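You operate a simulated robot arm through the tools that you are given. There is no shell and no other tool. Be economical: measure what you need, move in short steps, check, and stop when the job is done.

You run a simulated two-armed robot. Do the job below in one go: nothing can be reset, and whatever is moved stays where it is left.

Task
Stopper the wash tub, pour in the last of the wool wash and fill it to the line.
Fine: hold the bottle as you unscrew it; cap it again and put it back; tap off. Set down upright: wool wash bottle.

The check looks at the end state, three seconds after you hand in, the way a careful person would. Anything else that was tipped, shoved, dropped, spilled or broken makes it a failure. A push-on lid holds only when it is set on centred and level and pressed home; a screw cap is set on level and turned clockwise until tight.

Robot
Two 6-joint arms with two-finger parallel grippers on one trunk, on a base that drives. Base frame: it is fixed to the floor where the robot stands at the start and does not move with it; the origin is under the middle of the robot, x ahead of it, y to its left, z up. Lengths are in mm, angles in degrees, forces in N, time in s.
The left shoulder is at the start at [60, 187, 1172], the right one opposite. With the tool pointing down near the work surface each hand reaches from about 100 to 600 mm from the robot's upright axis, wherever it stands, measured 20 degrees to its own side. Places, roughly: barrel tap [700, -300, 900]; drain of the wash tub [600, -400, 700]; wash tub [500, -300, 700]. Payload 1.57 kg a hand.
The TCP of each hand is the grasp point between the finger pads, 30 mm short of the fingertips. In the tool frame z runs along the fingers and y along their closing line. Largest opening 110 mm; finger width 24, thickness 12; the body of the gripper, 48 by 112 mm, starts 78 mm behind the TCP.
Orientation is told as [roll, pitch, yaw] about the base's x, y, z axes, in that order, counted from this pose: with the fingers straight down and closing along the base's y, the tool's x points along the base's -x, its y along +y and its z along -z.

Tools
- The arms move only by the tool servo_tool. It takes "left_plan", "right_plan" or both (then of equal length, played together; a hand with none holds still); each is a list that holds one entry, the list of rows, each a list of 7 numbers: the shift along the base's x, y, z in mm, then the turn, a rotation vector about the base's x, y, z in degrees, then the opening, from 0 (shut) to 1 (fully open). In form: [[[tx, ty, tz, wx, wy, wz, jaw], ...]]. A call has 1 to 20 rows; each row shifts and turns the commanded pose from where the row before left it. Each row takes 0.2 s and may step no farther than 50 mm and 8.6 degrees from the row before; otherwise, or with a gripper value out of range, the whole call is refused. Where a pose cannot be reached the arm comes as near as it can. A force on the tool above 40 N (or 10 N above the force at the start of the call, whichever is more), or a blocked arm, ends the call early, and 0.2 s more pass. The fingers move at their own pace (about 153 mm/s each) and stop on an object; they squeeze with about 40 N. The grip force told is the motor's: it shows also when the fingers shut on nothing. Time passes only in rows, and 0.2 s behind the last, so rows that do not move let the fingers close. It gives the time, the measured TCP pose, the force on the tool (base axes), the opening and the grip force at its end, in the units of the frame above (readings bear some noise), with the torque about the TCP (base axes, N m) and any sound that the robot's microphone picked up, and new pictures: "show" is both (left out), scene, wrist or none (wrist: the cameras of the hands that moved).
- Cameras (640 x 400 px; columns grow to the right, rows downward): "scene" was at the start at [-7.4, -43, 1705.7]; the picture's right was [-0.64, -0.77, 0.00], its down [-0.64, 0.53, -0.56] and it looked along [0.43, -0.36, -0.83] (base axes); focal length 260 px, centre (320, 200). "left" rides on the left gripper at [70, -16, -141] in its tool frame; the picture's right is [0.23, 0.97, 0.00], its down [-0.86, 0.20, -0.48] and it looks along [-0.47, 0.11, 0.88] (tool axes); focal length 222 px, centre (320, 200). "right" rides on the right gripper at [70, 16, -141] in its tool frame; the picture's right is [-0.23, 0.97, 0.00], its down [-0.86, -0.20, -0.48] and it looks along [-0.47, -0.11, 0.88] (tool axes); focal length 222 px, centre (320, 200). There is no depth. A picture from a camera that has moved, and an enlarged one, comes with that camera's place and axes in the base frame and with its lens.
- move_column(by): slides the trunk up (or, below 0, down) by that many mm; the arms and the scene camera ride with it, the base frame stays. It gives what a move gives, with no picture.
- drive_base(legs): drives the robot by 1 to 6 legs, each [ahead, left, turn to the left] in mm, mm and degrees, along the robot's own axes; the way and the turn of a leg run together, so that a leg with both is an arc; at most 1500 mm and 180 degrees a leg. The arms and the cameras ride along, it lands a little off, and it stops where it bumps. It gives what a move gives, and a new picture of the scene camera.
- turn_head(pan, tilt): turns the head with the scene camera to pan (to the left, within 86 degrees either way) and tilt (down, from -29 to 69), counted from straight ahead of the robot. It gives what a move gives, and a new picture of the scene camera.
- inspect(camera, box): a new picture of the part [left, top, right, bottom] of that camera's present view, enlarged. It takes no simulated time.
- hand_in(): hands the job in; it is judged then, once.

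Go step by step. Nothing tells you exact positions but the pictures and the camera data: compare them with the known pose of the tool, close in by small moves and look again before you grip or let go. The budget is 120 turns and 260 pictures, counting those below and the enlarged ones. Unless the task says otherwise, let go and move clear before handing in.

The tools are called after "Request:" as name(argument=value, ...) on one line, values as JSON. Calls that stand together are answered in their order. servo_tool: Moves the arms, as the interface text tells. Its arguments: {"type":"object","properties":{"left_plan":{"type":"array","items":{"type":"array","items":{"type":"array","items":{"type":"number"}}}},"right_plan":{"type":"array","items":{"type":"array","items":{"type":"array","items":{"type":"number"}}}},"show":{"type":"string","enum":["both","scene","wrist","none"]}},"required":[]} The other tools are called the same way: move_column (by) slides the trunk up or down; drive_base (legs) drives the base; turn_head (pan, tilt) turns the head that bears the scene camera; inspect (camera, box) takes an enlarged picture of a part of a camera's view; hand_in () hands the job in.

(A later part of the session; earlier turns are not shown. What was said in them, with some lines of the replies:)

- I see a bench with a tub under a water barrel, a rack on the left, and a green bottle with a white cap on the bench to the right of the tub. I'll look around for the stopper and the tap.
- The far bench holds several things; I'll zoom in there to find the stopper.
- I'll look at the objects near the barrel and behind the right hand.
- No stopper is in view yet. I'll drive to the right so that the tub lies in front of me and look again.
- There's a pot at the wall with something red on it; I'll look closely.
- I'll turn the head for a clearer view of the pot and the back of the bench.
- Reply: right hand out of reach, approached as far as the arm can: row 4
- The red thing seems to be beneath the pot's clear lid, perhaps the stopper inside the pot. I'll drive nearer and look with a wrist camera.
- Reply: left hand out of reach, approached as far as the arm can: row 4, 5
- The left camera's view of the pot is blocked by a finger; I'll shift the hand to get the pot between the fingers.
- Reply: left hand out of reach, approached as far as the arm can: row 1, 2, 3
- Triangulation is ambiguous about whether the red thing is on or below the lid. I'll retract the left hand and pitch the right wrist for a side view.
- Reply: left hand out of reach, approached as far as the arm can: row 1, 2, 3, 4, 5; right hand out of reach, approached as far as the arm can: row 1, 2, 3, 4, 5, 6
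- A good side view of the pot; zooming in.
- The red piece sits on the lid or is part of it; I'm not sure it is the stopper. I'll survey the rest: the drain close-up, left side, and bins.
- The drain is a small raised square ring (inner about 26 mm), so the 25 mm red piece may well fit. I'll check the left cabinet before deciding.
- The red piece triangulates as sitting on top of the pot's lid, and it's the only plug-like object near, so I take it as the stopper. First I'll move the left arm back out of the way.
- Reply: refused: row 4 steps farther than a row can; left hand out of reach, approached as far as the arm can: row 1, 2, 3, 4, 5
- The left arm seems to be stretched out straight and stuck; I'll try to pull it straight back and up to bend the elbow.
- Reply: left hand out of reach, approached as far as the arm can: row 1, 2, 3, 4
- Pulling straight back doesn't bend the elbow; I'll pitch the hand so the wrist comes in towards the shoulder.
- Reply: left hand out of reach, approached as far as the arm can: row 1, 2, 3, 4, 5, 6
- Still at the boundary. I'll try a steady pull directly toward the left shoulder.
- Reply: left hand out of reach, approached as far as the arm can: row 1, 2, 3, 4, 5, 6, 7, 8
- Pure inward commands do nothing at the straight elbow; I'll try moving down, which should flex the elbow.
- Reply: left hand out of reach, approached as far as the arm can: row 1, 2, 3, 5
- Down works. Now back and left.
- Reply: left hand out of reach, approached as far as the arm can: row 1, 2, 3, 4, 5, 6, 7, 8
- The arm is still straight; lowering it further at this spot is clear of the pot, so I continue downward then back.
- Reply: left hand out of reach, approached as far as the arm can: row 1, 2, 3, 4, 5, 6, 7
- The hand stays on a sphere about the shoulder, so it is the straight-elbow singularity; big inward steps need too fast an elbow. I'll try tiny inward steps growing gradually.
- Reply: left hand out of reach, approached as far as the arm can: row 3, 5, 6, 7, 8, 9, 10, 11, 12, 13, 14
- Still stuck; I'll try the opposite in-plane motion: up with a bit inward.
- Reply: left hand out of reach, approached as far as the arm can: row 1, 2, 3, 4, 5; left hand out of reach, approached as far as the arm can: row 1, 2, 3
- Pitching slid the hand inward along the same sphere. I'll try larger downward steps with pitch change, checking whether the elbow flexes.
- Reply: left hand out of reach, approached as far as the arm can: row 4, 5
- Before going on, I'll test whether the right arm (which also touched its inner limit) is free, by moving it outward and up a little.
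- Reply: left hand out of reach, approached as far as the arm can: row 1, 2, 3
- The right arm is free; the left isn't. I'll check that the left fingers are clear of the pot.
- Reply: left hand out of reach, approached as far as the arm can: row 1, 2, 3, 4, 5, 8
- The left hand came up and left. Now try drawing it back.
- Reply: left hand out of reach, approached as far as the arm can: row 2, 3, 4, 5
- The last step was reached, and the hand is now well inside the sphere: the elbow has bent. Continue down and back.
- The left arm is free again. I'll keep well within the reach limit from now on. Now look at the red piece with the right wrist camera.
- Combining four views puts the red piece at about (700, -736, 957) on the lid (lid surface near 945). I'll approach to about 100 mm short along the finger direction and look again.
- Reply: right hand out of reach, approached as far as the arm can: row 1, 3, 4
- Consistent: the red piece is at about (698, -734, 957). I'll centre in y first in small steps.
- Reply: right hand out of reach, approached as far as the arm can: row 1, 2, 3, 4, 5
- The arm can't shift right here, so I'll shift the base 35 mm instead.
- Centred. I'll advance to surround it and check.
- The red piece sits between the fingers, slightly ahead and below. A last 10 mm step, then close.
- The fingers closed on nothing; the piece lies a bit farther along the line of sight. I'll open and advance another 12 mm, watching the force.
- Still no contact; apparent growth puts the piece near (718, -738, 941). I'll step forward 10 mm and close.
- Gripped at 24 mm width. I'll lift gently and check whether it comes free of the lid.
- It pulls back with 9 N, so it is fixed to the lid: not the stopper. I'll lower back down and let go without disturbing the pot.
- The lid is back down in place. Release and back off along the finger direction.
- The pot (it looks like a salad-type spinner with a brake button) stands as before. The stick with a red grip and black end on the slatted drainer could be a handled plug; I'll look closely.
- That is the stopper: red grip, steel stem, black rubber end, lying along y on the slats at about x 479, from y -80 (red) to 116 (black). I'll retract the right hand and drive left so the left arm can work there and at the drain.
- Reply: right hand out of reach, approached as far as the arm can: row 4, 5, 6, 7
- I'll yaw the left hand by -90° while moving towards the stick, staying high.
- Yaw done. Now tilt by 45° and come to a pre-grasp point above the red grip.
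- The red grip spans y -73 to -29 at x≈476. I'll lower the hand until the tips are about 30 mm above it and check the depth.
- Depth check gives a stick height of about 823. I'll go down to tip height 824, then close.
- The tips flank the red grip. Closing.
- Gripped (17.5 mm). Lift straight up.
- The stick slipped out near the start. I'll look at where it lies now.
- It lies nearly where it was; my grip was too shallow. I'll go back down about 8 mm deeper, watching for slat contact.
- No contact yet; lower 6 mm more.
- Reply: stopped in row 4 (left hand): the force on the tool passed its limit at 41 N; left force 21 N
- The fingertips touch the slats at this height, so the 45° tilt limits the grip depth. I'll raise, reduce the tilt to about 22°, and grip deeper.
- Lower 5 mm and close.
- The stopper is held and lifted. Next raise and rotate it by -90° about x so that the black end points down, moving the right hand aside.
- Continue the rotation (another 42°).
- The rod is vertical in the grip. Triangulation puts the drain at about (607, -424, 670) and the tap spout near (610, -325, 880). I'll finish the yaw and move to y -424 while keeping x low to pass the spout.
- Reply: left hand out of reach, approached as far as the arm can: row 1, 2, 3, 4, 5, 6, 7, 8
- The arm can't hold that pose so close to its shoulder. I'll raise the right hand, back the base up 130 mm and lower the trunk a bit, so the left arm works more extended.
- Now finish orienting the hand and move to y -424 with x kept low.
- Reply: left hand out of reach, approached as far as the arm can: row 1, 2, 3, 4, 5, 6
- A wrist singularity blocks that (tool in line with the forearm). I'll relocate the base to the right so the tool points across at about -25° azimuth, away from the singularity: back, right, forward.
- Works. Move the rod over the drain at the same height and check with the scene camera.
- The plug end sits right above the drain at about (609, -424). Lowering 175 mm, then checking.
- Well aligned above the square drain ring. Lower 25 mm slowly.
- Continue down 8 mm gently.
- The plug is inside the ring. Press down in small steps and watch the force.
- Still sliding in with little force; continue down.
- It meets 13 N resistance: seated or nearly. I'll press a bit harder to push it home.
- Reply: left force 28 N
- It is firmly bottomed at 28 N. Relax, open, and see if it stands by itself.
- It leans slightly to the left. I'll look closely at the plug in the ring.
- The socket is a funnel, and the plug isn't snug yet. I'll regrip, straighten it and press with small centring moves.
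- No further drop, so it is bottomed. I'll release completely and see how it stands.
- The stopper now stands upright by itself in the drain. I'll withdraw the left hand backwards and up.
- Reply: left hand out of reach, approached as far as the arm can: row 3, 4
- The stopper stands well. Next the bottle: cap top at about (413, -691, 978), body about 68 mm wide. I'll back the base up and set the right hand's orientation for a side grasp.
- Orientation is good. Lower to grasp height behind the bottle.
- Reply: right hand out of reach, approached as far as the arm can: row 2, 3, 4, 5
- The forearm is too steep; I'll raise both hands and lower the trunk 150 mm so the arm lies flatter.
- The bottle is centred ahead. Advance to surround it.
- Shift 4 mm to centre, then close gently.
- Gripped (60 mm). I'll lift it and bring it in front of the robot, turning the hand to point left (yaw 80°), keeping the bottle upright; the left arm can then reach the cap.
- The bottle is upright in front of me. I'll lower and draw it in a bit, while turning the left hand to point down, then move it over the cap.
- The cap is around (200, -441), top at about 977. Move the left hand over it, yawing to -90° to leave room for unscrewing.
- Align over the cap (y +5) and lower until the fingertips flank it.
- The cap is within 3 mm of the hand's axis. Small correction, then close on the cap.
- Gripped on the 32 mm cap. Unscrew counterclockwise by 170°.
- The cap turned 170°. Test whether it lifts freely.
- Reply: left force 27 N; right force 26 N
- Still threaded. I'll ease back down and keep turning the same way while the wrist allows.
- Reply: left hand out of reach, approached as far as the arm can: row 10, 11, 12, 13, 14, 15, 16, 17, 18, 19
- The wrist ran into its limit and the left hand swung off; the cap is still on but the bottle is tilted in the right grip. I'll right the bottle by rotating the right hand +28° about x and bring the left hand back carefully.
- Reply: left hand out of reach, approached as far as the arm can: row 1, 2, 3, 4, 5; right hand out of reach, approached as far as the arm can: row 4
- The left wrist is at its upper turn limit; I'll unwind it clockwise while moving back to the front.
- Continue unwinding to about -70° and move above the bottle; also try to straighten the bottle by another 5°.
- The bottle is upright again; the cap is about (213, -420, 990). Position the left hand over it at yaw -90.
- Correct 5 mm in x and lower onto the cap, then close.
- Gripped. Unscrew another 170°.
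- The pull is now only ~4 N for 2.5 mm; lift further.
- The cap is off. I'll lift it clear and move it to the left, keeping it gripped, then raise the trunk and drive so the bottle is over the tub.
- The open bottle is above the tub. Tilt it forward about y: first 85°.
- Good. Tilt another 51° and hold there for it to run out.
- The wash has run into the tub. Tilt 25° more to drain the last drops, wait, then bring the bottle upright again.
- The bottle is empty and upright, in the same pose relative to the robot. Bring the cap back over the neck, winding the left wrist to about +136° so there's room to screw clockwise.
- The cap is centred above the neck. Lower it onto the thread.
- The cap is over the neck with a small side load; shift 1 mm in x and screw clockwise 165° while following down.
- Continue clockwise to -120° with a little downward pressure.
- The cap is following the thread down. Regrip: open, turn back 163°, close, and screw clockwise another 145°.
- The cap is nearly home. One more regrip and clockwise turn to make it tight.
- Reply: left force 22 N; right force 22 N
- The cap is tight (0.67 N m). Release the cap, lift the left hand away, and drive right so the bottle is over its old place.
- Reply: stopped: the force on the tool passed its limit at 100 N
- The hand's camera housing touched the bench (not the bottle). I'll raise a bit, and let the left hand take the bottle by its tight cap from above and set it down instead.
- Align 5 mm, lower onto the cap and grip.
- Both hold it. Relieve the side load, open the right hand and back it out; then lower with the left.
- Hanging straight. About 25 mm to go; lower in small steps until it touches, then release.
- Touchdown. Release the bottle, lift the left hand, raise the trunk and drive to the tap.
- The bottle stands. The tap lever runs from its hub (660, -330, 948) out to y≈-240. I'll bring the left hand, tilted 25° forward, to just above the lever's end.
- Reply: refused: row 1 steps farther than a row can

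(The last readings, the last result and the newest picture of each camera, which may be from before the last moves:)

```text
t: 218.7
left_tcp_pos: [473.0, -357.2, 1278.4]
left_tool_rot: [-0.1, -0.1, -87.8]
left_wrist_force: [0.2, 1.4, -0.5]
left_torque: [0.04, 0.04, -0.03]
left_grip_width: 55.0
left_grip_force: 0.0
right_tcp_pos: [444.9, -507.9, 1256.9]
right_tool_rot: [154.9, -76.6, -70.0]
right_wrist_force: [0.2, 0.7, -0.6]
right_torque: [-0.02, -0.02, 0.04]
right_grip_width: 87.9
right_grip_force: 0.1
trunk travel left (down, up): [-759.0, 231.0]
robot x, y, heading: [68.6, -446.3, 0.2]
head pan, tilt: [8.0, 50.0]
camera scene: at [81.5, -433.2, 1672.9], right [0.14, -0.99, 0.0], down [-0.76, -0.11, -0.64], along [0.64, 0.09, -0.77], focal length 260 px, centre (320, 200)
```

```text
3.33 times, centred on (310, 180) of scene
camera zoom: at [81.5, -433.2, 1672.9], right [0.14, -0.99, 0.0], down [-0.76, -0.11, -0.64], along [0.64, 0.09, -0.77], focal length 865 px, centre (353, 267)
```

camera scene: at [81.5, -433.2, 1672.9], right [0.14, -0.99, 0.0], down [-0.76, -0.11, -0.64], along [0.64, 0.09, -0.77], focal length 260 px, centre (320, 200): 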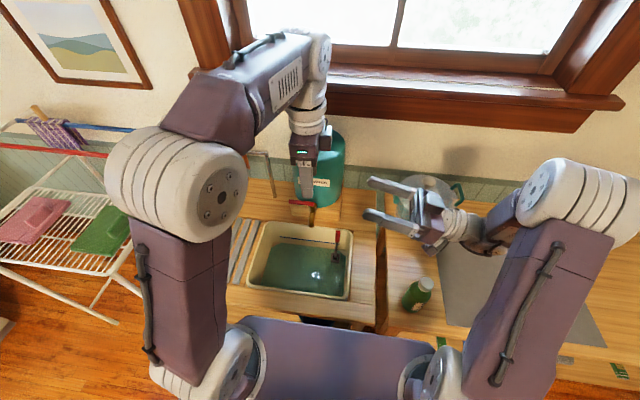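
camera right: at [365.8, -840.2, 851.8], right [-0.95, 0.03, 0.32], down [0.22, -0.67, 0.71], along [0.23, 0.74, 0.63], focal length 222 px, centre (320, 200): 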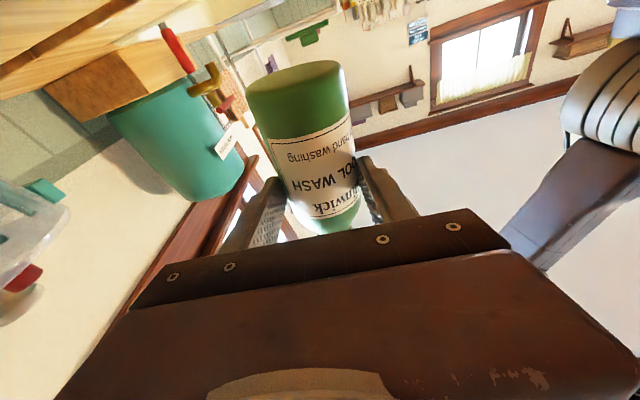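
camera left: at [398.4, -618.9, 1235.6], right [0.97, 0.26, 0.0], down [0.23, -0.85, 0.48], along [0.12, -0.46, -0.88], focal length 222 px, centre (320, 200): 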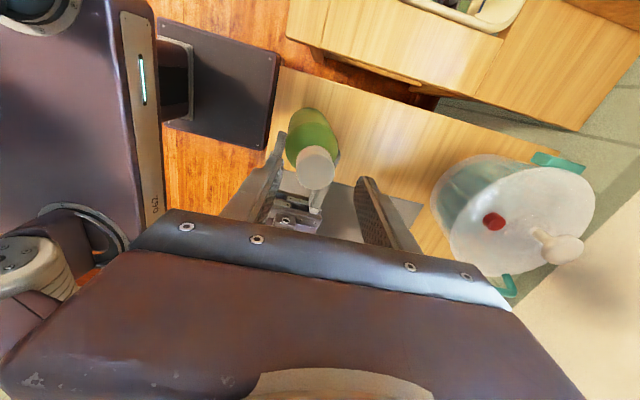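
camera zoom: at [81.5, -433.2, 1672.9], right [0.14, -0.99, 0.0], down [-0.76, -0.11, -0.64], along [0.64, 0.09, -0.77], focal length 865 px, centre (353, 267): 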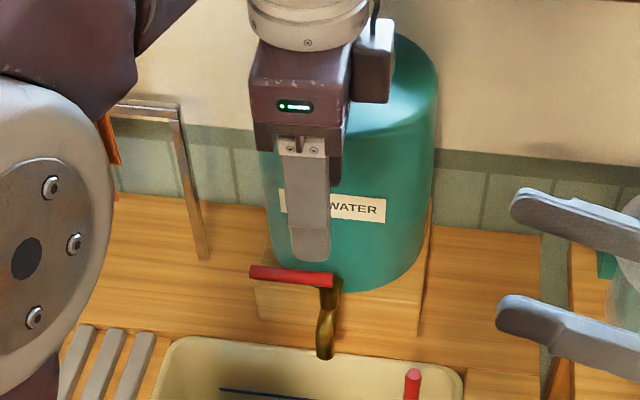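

Request:
servo_tool(left_plan=[[[22, 27, -30, 0, -8.3, 0, 0.33], [22, 27, -30, 0, -8.3, 0, 0.33], [22, 27, -30, 0, -8.3, 0, 0.33], [21, 26, -30, 0, 0, 0, 0.33], [0, 0, -45, 0, 0, 0, 0.33], [0, 0, -45, 0, 0, 0, 0.33], [0, 0, -45, 0, 0, 0, 0.33], [0, 0, -15, 0, 0, 0, 0.33], [29, 0, 0, 0, 0, 0, 0.33], [29, 0, 0, 0, 0, 0, 0.33], [28, 0, 0, 0, 0, 0, 0.33]]], show="wrist")

Request:
inspect(camera="scene", box=[240, 120, 380, 240])

```text
t: 221.1
left_tcp_pos: [647.3, -251.5, 1008.3]
left_tool_rot: [24.9, -1.0, -88.1]
left_wrist_force: [-0.3, -0.2, 0.4]
left_torque: [-0.02, 0.0, 0.0]
left_grip_width: 36.4
left_grip_force: 0.1
right_tcp_pos: [445.3, -510.2, 1256.9]
right_tool_rot: [154.9, -76.5, -70.0]
right_wrist_force: [0.2, -0.7, 0.3]
right_torque: [-0.02, 0.01, 0.01]
right_grip_width: 88.0
right_grip_force: 0.0
trunk travel left (down, up): [-759.0, 231.0]
robot x, y, heading: [67.0, -444.6, 0.3]
head pan, tilt: [8.0, 50.0]
camera left: at [569.0, -182.6, 1128.6], right [0.88, 0.26, 0.4], down [0.01, -0.85, 0.53], along [0.48, -0.46, -0.74], focal length 222 px, centre (320, 200)
```

left: 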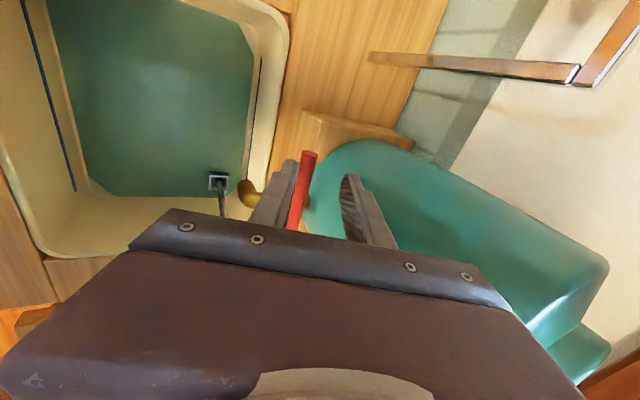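

```text
3.33 times, centred on (310, 180) of scene
camera zoom: at [81.7, -433.3, 1672.9], right [0.14, -0.99, 0.0], down [-0.76, -0.11, -0.64], along [0.64, 0.09, -0.77], focal length 865 px, centre (353, 267)
```

zoom: 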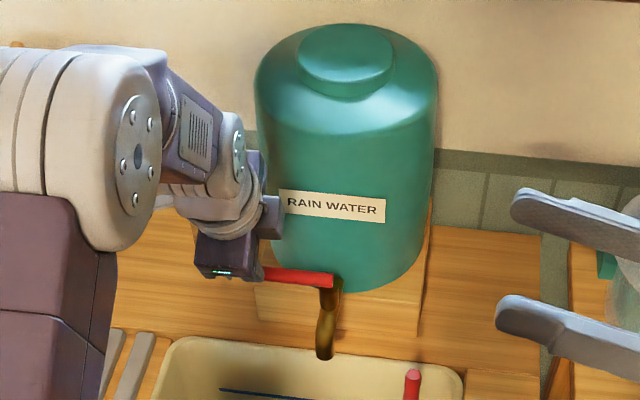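

The lever lies between the fingers. Lower over it and swing it 45° towards me about its hub.

Request:
servo_tool(left_plan=[[[0, 0, -15, 0, 0, 0, 0.33], [0, 0, -15, 0, 0, 0, 0.33], [0, 0, -13, 0, 0, 0, 0.3], [0, 0, 0, 0, 0, 0, 0.22], [-10.1, -2.4, 0, 0, 0, 7.5, 0.22], [-9.8, -3.6, 0, 0, 0, 7.5, 0.22], [-9.2, -4.9, 0, 0, 0, 7.5, 0.22], [-8.4, -6, 0, 0, 0, 7.5, 0.22], [-7.7, -7.1, 0, 0, 0, 7.5, 0.22], [-6.6, -8, 0, 0, 0, 7.5, 0.22]]], show="none")

Request:
inspect(camera="scene", box=[240, 170, 380, 310])

```text
t: 223.3
left_tcp_pos: [593.1, -282.4, 968.5]
left_tool_rot: [24.9, -1.0, -43.0]
left_wrist_force: [0.1, -0.5, 0.1]
left_torque: [0.01, 0.01, 0.03]
left_grip_width: 24.8
left_grip_force: 0.5
right_tcp_pos: [443.9, -510.5, 1256.5]
right_tool_rot: [154.9, -76.6, -70.1]
right_wrist_force: [-0.1, -0.1, -0.4]
right_torque: [0.02, 0.01, 0.0]
right_grip_width: 88.2
right_grip_force: 0.2
trunk travel left (down, up): [-759.0, 231.0]
robot x, y, heading: [63.2, -450.1, -0.2]
head pan, tilt: [8.0, 50.0]
```

```text
2.86 times, centred on (310, 240) of scene
camera zoom: at [81.3, -433.9, 1672.9], right [0.14, -0.99, 0.0], down [-0.76, -0.11, -0.64], along [0.64, 0.09, -0.77], focal length 742 px, centre (349, 86)
```

zoom: 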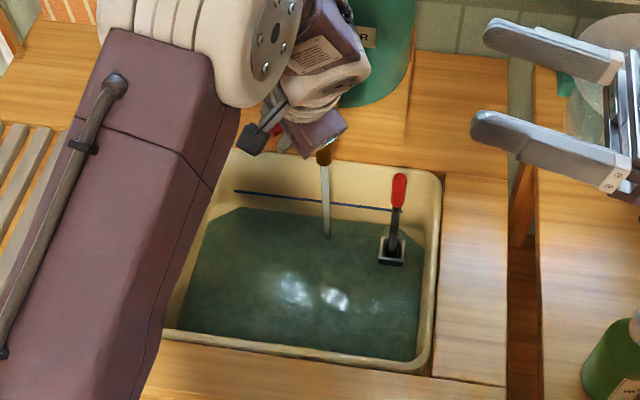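

Water is flowing into the tub and the stopper holds. Wait and watch the level approach the blue line.

Request:
servo_tool(left_plan=[[[0, 0, 0, 0, 0, 0, 0.22], [0, 0, 0, 0, 0, 0, 0.22], [0, 0, 0, 0, 0, 0, 0.22], [0, 0, 0, 0, 0, 0, 0.22], [0, 0, 0, 0, 0, 0, 0.22], [0, 0, 0, 0, 0, 0, 0.22], [0, 0, 0, 0, 0, 0, 0.22], [0, 0, 0, 0, 0, 0, 0.22], [0, 0, 0, 0, 0, 0, 0.22], [0, 0, 0, 0, 0, 0, 0.22], [0, 0, 0, 0, 0, 0, 0.22], [0, 0, 0, 0, 0, 0, 0.22], [0, 0, 0, 0, 0, 0, 0.22], [0, 0, 0, 0, 0, 0, 0.22]]], show="none")

Request:
inspect(camera="scene", box=[240, 170, 380, 310])

```text
t: 226.3
left_tcp_pos: [593.7, -283.8, 968.3]
left_tool_rot: [24.8, -1.0, -43.2]
left_wrist_force: [0.1, -0.2, -0.5]
left_torque: [0.03, 0.0, -0.01]
left_grip_width: 24.2
left_grip_force: 0.1
right_tcp_pos: [444.6, -508.8, 1256.8]
right_tool_rot: [155.0, -76.6, -70.1]
right_wrist_force: [0.7, 0.3, 0.8]
right_torque: [0.01, 0.0, 0.01]
right_grip_width: 88.1
right_grip_force: 0.0
trunk travel left (down, up): [-759.0, 231.0]
robot x, y, heading: [64.7, -447.7, 0.0]
head pan, tilt: [8.0, 50.0]
```

```text
2.86 times, centred on (310, 240) of scene
camera zoom: at [81.1, -433.3, 1672.9], right [0.14, -0.99, 0.0], down [-0.76, -0.11, -0.64], along [0.64, 0.09, -0.77], focal length 742 px, centre (349, 86)
```

zoom: 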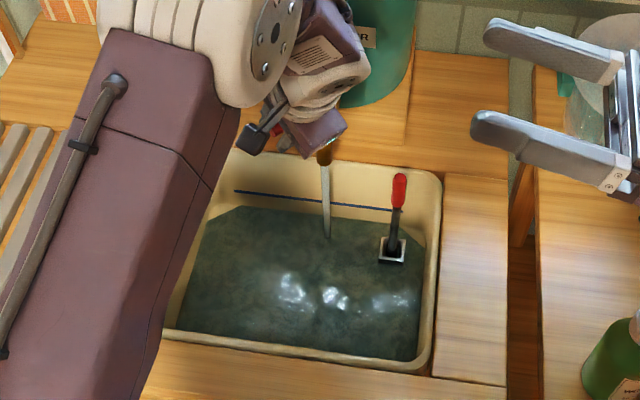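

The level rises slowly. Open the lever fully (another 45°) and keep watching.

Request:
servo_tool(left_plan=[[[-5.5, -8.8, 0, 0, 0, 7.5, 0.22], [-4.3, -9.5, 0, 0, 0, 7.5, 0.22], [-3.1, -9.9, 0, 0, 0, 7.5, 0.22], [-1.7, -10.3, 0, 0, 0, 7.5, 0.22], [-0.4, -10.4, 0, 0, 0, 7.5, 0.22], [0, 0, 0, 0, 0, 0, 0.22], [0, 0, 0, 0, 0, 0, 0.22], [0, 0, 0, 0, 0, 0, 0.22], [0, 0, 0, 0, 0, 0, 0.22], [0, 0, 0, 0, 0, 0, 0.22], [0, 0, 0, 0, 0, 0, 0.22], [0, 0, 0, 0, 0, 0, 0.22], [0, 0, 0, 0, 0, 0, 0.22], [0, 0, 0, 0, 0, 0, 0.22], [0, 0, 0, 0, 0, 0, 0.22], [0, 0, 0, 0, 0, 0, 0.22], [0, 0, 0, 0, 0, 0, 0.22], [0, 0, 0, 0, 0, 0, 0.22], [0, 0, 0, 0, 0, 0, 0.22], [0, 0, 0, 0, 0, 0, 0.22]]], show="none")

Request:
inspect(camera="scene", box=[270, 190, 370, 290])

Request:
servo_tool(left_plan=[[[0, 0, 0, 0, 0, 0, 0.22], [0, 0, 0, 0, 0, 0, 0.22], [0, 0, 0, 0, 0, 0, 0.22], [0, 0, 0, 0, 0, 0, 0.22], [0, 0, 0, 0, 0, 0, 0.22], [0, 0, 0, 0, 0, 0, 0.22], [0, 0, 0, 0, 0, 0, 0.22], [0, 0, 0, 0, 0, 0, 0.22], [0, 0, 0, 0, 0, 0, 0.22], [0, 0, 0, 0, 0, 0, 0.22], [0, 0, 0, 0, 0, 0, 0.22], [0, 0, 0, 0, 0, 0, 0.22], [0, 0, 0, 0, 0, 0, 0.22], [0, 0, 0, 0, 0, 0, 0.22], [0, 0, 0, 0, 0, 0, 0.22], [0, 0, 0, 0, 0, 0, 0.22], [0, 0, 0, 0, 0, 0, 0.22], [0, 0, 0, 0, 0, 0, 0.22], [0, 0, 0, 0, 0, 0, 0.22], [0, 0, 0, 0, 0, 0, 0.22]]], show="none")

Request:
inspect(camera="scene", box=[270, 190, 370, 290])

```text
t: 230.5
left_tcp_pos: [579.7, -331.9, 966.9]
left_tool_rot: [24.8, -1.0, -5.6]
left_wrist_force: [0.7, -0.4, 0.3]
left_torque: [-0.01, -0.01, -0.05]
left_grip_width: 24.3
left_grip_force: 0.0
right_tcp_pos: [444.1, -509.3, 1256.8]
right_tool_rot: [155.0, -76.7, -70.1]
right_wrist_force: [0.9, 0.4, -0.6]
right_torque: [-0.04, 0.02, 0.0]
right_grip_width: 87.8
right_grip_force: 0.1
trunk travel left (down, up): [-759.0, 231.0]
robot x, y, heading: [65.5, -446.5, -0.3]
head pan, tilt: [8.0, 50.0]
```

```text
4.00 times, centred on (320, 240) of scene
camera zoom: at [81.1, -433.3, 1672.9], right [0.14, -0.99, 0.0], down [-0.76, -0.11, -0.64], along [0.64, 0.09, -0.77], focal length 1038 px, centre (320, 40)
```

zoom: 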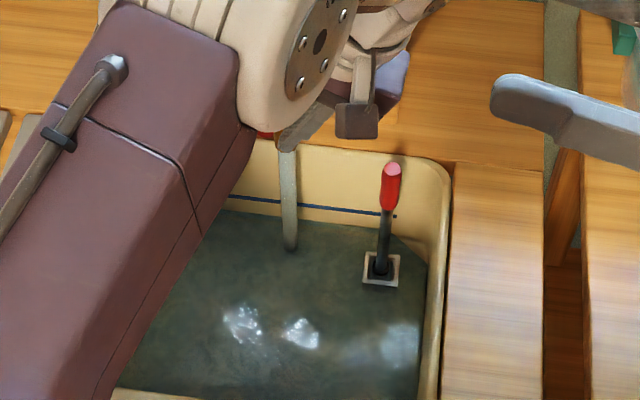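

```text
t: 234.7
left_tcp_pos: [579.2, -331.7, 967.4]
left_tool_rot: [24.8, -1.1, -5.6]
left_wrist_force: [-0.2, 0.6, -0.3]
left_torque: [0.01, 0.01, 0.0]
left_grip_width: 24.1
left_grip_force: 0.1
right_tcp_pos: [444.5, -509.6, 1258.1]
right_tool_rot: [155.0, -76.6, -70.1]
right_wrist_force: [0.2, 0.1, -0.5]
right_torque: [-0.01, 0.01, 0.05]
right_grip_width: 87.9
right_grip_force: 0.1
trunk travel left (down, up): [-759.0, 231.0]
robot x, y, heading: [69.8, -448.5, 0.1]
head pan, tilt: [8.0, 50.0]
```

```text
4.00 times, centred on (320, 240) of scene
camera zoom: at [81.1, -433.3, 1672.9], right [0.14, -0.99, 0.0], down [-0.76, -0.11, -0.64], along [0.64, 0.09, -0.77], focal length 1038 px, centre (320, 40)
```

zoom: 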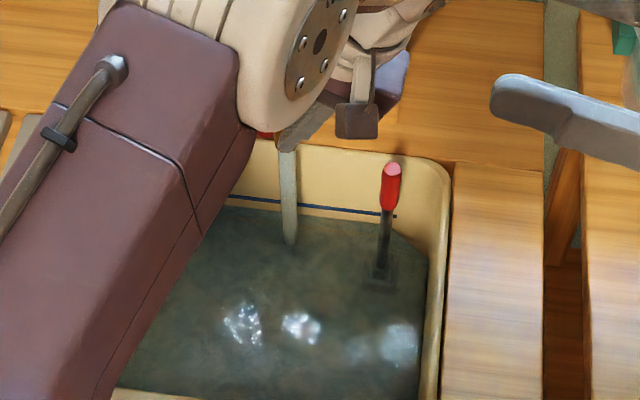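

The level rises about 2.6 mm/s; roughly 12 mm remain. Wait 2 s, swing the lever half shut, and look closely.

Request:
servo_tool(left_plan=[[[0, 0, 0, 0, 0, 0, 0.22], [0, 0, 0, 0, 0, 0, 0.22], [0, 0, 0, 0, 0, 0, 0.22], [0, 0, 0, 0, 0, 0, 0.22], [0, 0, 0, 0, 0, 0, 0.22], [0, 0, 0, 0, 0, 0, 0.22], [0, 0, 0, 0, 0, 0, 0.22], [0.4, 10.4, 0, 0, 0, -7.5, 0.22], [1.7, 10.3, 0, 0, 0, -7.5, 0.22], [3.1, 9.9, 0, 0, 0, -7.5, 0.22], [4.3, 9.5, 0, 0, 0, -7.5, 0.22], [5.5, 8.8, 0, 0, 0, -7.5, 0.22]]], show="none")

Request:
inspect(camera="scene", box=[290, 215, 350, 255])

```text
t: 237.3
left_tcp_pos: [594.6, -282.6, 967.8]
left_tool_rot: [24.7, -1.1, -43.1]
left_wrist_force: [-0.6, -0.4, 0.1]
left_torque: [-0.01, 0.01, -0.02]
left_grip_width: 24.7
left_grip_force: 0.1
right_tcp_pos: [444.1, -509.0, 1257.4]
right_tool_rot: [155.0, -76.7, -70.0]
right_wrist_force: [-0.5, 0.3, 0.4]
right_torque: [0.01, 0.02, 0.03]
right_grip_width: 87.9
right_grip_force: 0.0
trunk travel left (down, up): [-759.0, 231.0]
robot x, y, heading: [67.0, -442.7, 0.1]
head pan, tilt: [8.0, 50.0]
```

```text
10.00 times, centred on (320, 235) of scene
camera zoom: at [81.0, -432.7, 1672.9], right [0.14, -0.99, 0.0], down [-0.76, -0.11, -0.64], along [0.64, 0.09, -0.77], focal length 2595 px, centre (320, -150)
```

zoom: 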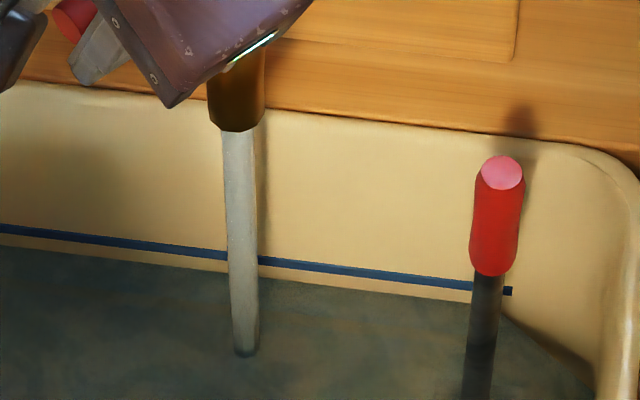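

About 9 mm remain, with the flow now slower. Wait 4 s, look, wait 2 s more, look.

Request:
servo_tool(left_plan=[[[0, 0, 0, 0, 0, 0, 0.22], [0, 0, 0, 0, 0, 0, 0.22], [0, 0, 0, 0, 0, 0, 0.22], [0, 0, 0, 0, 0, 0, 0.22], [0, 0, 0, 0, 0, 0, 0.22], [0, 0, 0, 0, 0, 0, 0.22], [0, 0, 0, 0, 0, 0, 0.22], [0, 0, 0, 0, 0, 0, 0.22], [0, 0, 0, 0, 0, 0, 0.22], [0, 0, 0, 0, 0, 0, 0.22], [0, 0, 0, 0, 0, 0, 0.22], [0, 0, 0, 0, 0, 0, 0.22], [0, 0, 0, 0, 0, 0, 0.22], [0, 0, 0, 0, 0, 0, 0.22], [0, 0, 0, 0, 0, 0, 0.22]]], show="none")

Request:
inspect(camera="scene", box=[290, 215, 350, 255])

Request:
servo_tool(left_plan=[[[0, 0, 0, 0, 0, 0, 0.22], [0, 0, 0, 0, 0, 0, 0.22], [0, 0, 0, 0, 0, 0, 0.22], [0, 0, 0, 0, 0, 0, 0.22], [0, 0, 0, 0, 0, 0, 0.22], [0, 0, 0, 0, 0, 0, 0.22]]], show="none")

Request:
inspect(camera="scene", box=[290, 215, 350, 255])

```text
t: 240.5
left_tcp_pos: [593.7, -284.8, 966.7]
left_tool_rot: [24.8, -1.1, -43.1]
left_wrist_force: [-0.2, 0.7, 0.5]
left_torque: [0.02, 0.0, -0.01]
left_grip_width: 24.2
left_grip_force: 0.1
right_tcp_pos: [444.4, -510.0, 1256.9]
right_tool_rot: [155.0, -76.6, -70.1]
right_wrist_force: [0.3, 0.3, 0.5]
right_torque: [0.0, 0.0, -0.02]
right_grip_width: 88.2
right_grip_force: 0.0
trunk travel left (down, up): [-759.0, 231.0]
robot x, y, heading: [67.6, -444.8, 0.1]
head pan, tilt: [8.0, 50.0]
```

```text
10.00 times, centred on (320, 235) of scene
camera zoom: at [81.1, -433.3, 1672.9], right [0.14, -0.99, 0.0], down [-0.76, -0.11, -0.64], along [0.64, 0.09, -0.77], focal length 2595 px, centre (320, -150)
```

zoom: 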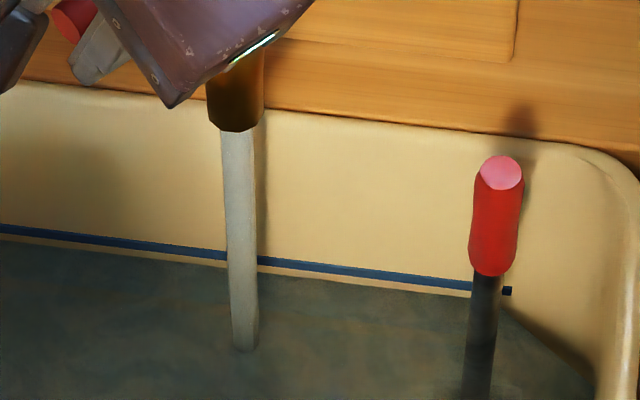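

```text
t: 241.9
left_tcp_pos: [593.8, -283.2, 966.9]
left_tool_rot: [24.8, -0.9, -43.1]
left_wrist_force: [-0.4, -0.4, 0.4]
left_torque: [0.0, -0.01, 0.0]
left_grip_width: 24.3
left_grip_force: 0.1
right_tcp_pos: [444.7, -511.1, 1257.4]
right_tool_rot: [155.0, -76.6, -70.0]
right_wrist_force: [-0.3, 0.4, 0.6]
right_torque: [0.01, -0.01, -0.05]
right_grip_width: 88.1
right_grip_force: 0.0
trunk travel left (down, up): [-759.0, 231.0]
robot x, y, heading: [67.5, -445.3, 0.1]
head pan, tilt: [8.0, 50.0]
```

```text
10.00 times, centred on (320, 235) of scene
camera zoom: at [81.1, -433.3, 1672.9], right [0.14, -0.99, 0.0], down [-0.76, -0.11, -0.64], along [0.64, 0.09, -0.77], focal length 2595 px, centre (320, -150)
5 turns are left
```

zoom: 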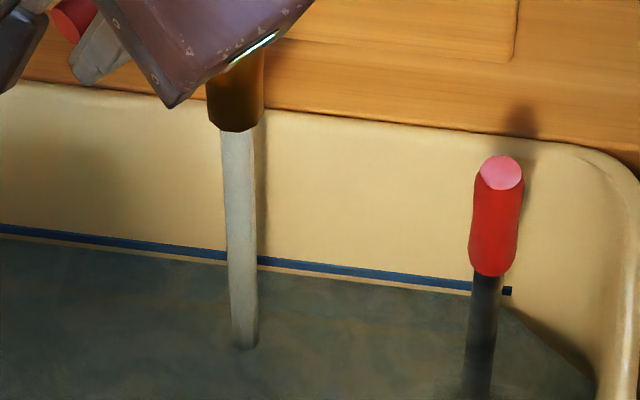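

About 5 mm to the line's centre at roughly 1 mm/s. Wait 4 s more, then swing the lever fully shut and check.

Request:
servo_tool(left_plan=[[[0, 0, 0, 0, 0, 0, 0.22], [0, 0, 0, 0, 0, 0, 0.22], [0, 0, 0, 0, 0, 0, 0.22], [0, 0, 0, 0, 0, 0, 0.22], [0, 0, 0, 0, 0, 0, 0.22], [0, 0, 0, 0, 0, 0, 0.22], [0, 0, 0, 0, 0, 0, 0.22], [0, 0, 0, 0, 0, 0, 0.22], [0, 0, 0, 0, 0, 0, 0.22], [0, 0, 0, 0, 0, 0, 0.22], [0, 0, 0, 0, 0, 0, 0.22], [0, 0, 0, 0, 0, 0, 0.22], [0, 0, 0, 0, 0, 0, 0.22], [0, 0, 0, 0, 0, 0, 0.22], [0, 0, 0, 0, 0, 0, 0.22], [0, 0, 0, 0, 0, 0, 0.22], [0, 0, 0, 0, 0, 0, 0.22], [0, 0, 0, 0, 0, 0, 0.22]]], show="none")

Request:
servo_tool(left_plan=[[[6.6, 8, 0, 0, 0, -7.5, 0.22], [7.7, 7.1, 0, 0, 0, -7.5, 0.22], [8.4, 6, 0, 0, 0, -7.5, 0.22], [9.2, 4.9, 0, 0, 0, -7.5, 0.22], [9.8, 3.6, 0, 0, 0, -7.5, 0.22], [10.1, 2.4, 0, 0, 0, -7.5, 0.22], [9, 0.9, 0, 0, 0, -6.5, 0.22]]], show="none")

Request:
inspect(camera="scene", box=[270, 195, 360, 255])

Request:
inspect(camera="left", box=[160, 60, 420, 260])

```text
t: 245.7
left_tcp_pos: [594.3, -282.5, 967.6]
left_tool_rot: [24.8, -1.0, -43.1]
left_wrist_force: [-0.7, 0.5, 0.6]
left_torque: [0.01, -0.01, 0.03]
left_grip_width: 24.1
left_grip_force: 0.0
right_tcp_pos: [444.0, -509.1, 1256.5]
right_tool_rot: [154.9, -76.6, -70.2]
right_wrist_force: [0.5, -0.1, -0.4]
right_torque: [0.04, 0.0, -0.01]
right_grip_width: 87.8
right_grip_force: 0.0
trunk travel left (down, up): [-759.0, 231.0]
robot x, y, heading: [63.1, -444.7, 0.0]
head pan, tilt: [8.0, 50.0]
```

```text
t: 247.3
left_tcp_pos: [654.3, -249.2, 964.4]
left_tool_rot: [24.8, -1.1, -94.6]
left_wrist_force: [-1.0, 0.0, -0.4]
left_torque: [0.0, 0.02, -0.02]
left_grip_width: 24.5
left_grip_force: 0.1
right_tcp_pos: [444.8, -509.2, 1257.4]
right_tool_rot: [154.9, -76.7, -70.0]
right_wrist_force: [1.1, 0.5, -0.3]
right_torque: [0.0, 0.01, 0.01]
right_grip_width: 88.0
right_grip_force: 0.1
trunk travel left (down, up): [-759.0, 231.0]
robot x, y, heading: [64.2, -449.7, 0.0]
head pan, tilt: [8.0, 50.0]
```

```text
6.67 times, centred on (315, 225) of scene
camera zoom: at [81.3, -432.6, 1672.9], right [0.14, -0.99, 0.0], down [-0.76, -0.11, -0.64], along [0.64, 0.09, -0.77], focal length 1730 px, centre (353, 33)
```

zoom: 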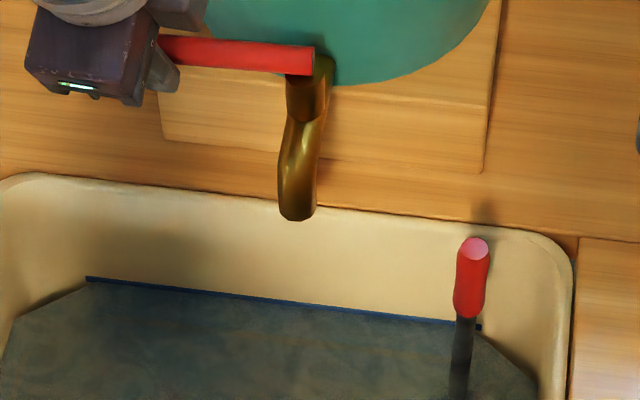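

```text
2.00 times, centred on (290, 160) of left
camera zoom: at [585.3, -171.5, 1085.9], right [0.9, 0.16, 0.4], down [-0.09, -0.84, 0.53], along [0.43, -0.52, -0.74], focal length 444 px, centre (380, 280)
4 turns are left
```

zoom: 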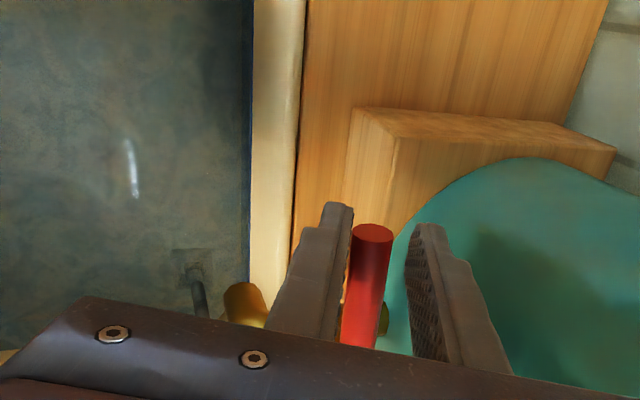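

The tap is off and the water stands at the blue line. Raise the left hand clear and do a last check of the bottle and stopper.

Request:
servo_tool(left_plan=[[[-2, 0, 5, 0, 0, 0, 0.35], [0, 0, 30, 0, 0, 0, 0.35], [0, 0, 45, 0, 0, 0, 0.35], [-25, 0, 40, 0, 0, 0, 0.35], [-40, 0, 20, 0, 0, 0, 0.35], [-40, 0, 0, 0, 0, 0, 0.35]]], show="scene")

Request:
inspect(camera="scene", box=[240, 170, 460, 320])

Request:
inspect(camera="scene", box=[270, 205, 360, 265])

```text
t: 248.7
left_tcp_pos: [548.8, -252.4, 1107.1]
left_tool_rot: [24.9, -1.0, -94.6]
left_wrist_force: [0.4, -0.1, 0.2]
left_torque: [0.02, -0.02, 0.02]
left_grip_width: 38.5
left_grip_force: 0.1
right_tcp_pos: [443.6, -509.0, 1257.5]
right_tool_rot: [155.3, -76.7, -70.2]
right_wrist_force: [-0.1, -0.5, 0.2]
right_torque: [0.01, -0.02, 0.02]
right_grip_width: 87.8
right_grip_force: 0.0
trunk travel left (down, up): [-759.0, 231.0]
robot x, y, heading: [66.6, -449.5, 0.0]
head pan, tilt: [8.0, 50.0]
camera scene: at [79.4, -433.5, 1672.9], right [0.14, -0.99, 0.0], down [-0.76, -0.11, -0.64], along [0.64, 0.09, -0.77], focal length 260 px, centre (320, 200)
```

scene: 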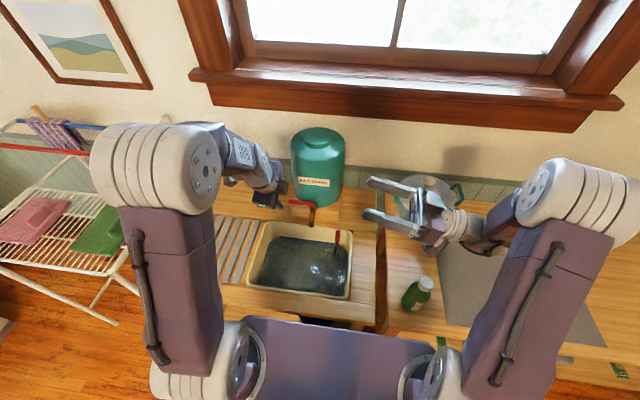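

```text
2.67 times, centred on (350, 245) of scene
camera zoom: at [79.4, -433.5, 1672.9], right [0.14, -0.99, 0.0], down [-0.76, -0.11, -0.64], along [0.64, 0.09, -0.77], focal length 692 px, centre (240, 80)
```

zoom: 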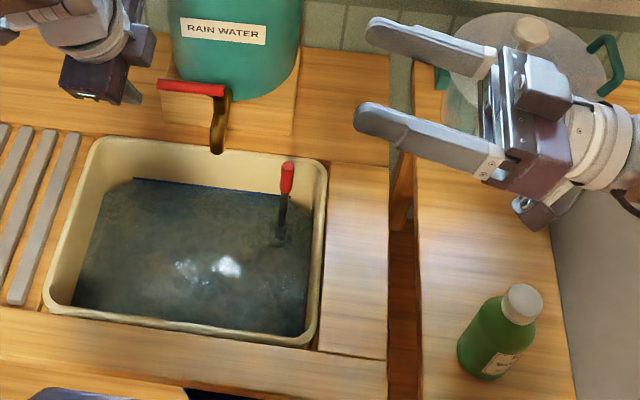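

```text
6.67 times, centred on (315, 235) of scene
camera zoom: at [79.4, -433.5, 1672.9], right [0.14, -0.99, 0.0], down [-0.76, -0.11, -0.64], along [0.64, 0.09, -0.77], focal length 1730 px, centre (353, -33)
3 turns are left
```

zoom: 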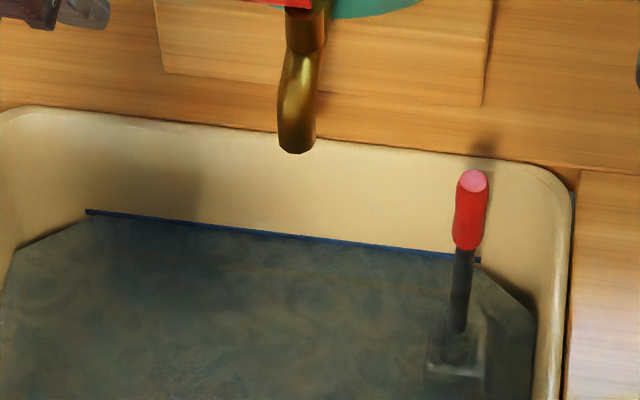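

The water stands at the line, the tap is off, the stopper is in place, and the bottle is capped and upright where it was. I'm handing in.

Request:
hand_in()

```text
The job is handed in.
```

I handed the job in. The tub is stoppered and filled to the blue line with the last of the wool wash in it. The tap is off. The bottle is capped tight and standing upright back in its place.

- **Spinner by the wall:** I first mistook the red button on its lid for the stopper and pulled on it with about 9 N. I put it back down and it looked undisturbed.
- **Wool wash bottle:** It was knocked askew in the grip partway through unscrewing. The cap was still on and nothing spilled.
- **Bench:** The right hand's camera housing bumped it at about 100 N while I was setting the bottle back. I saw no damage in the pictures.
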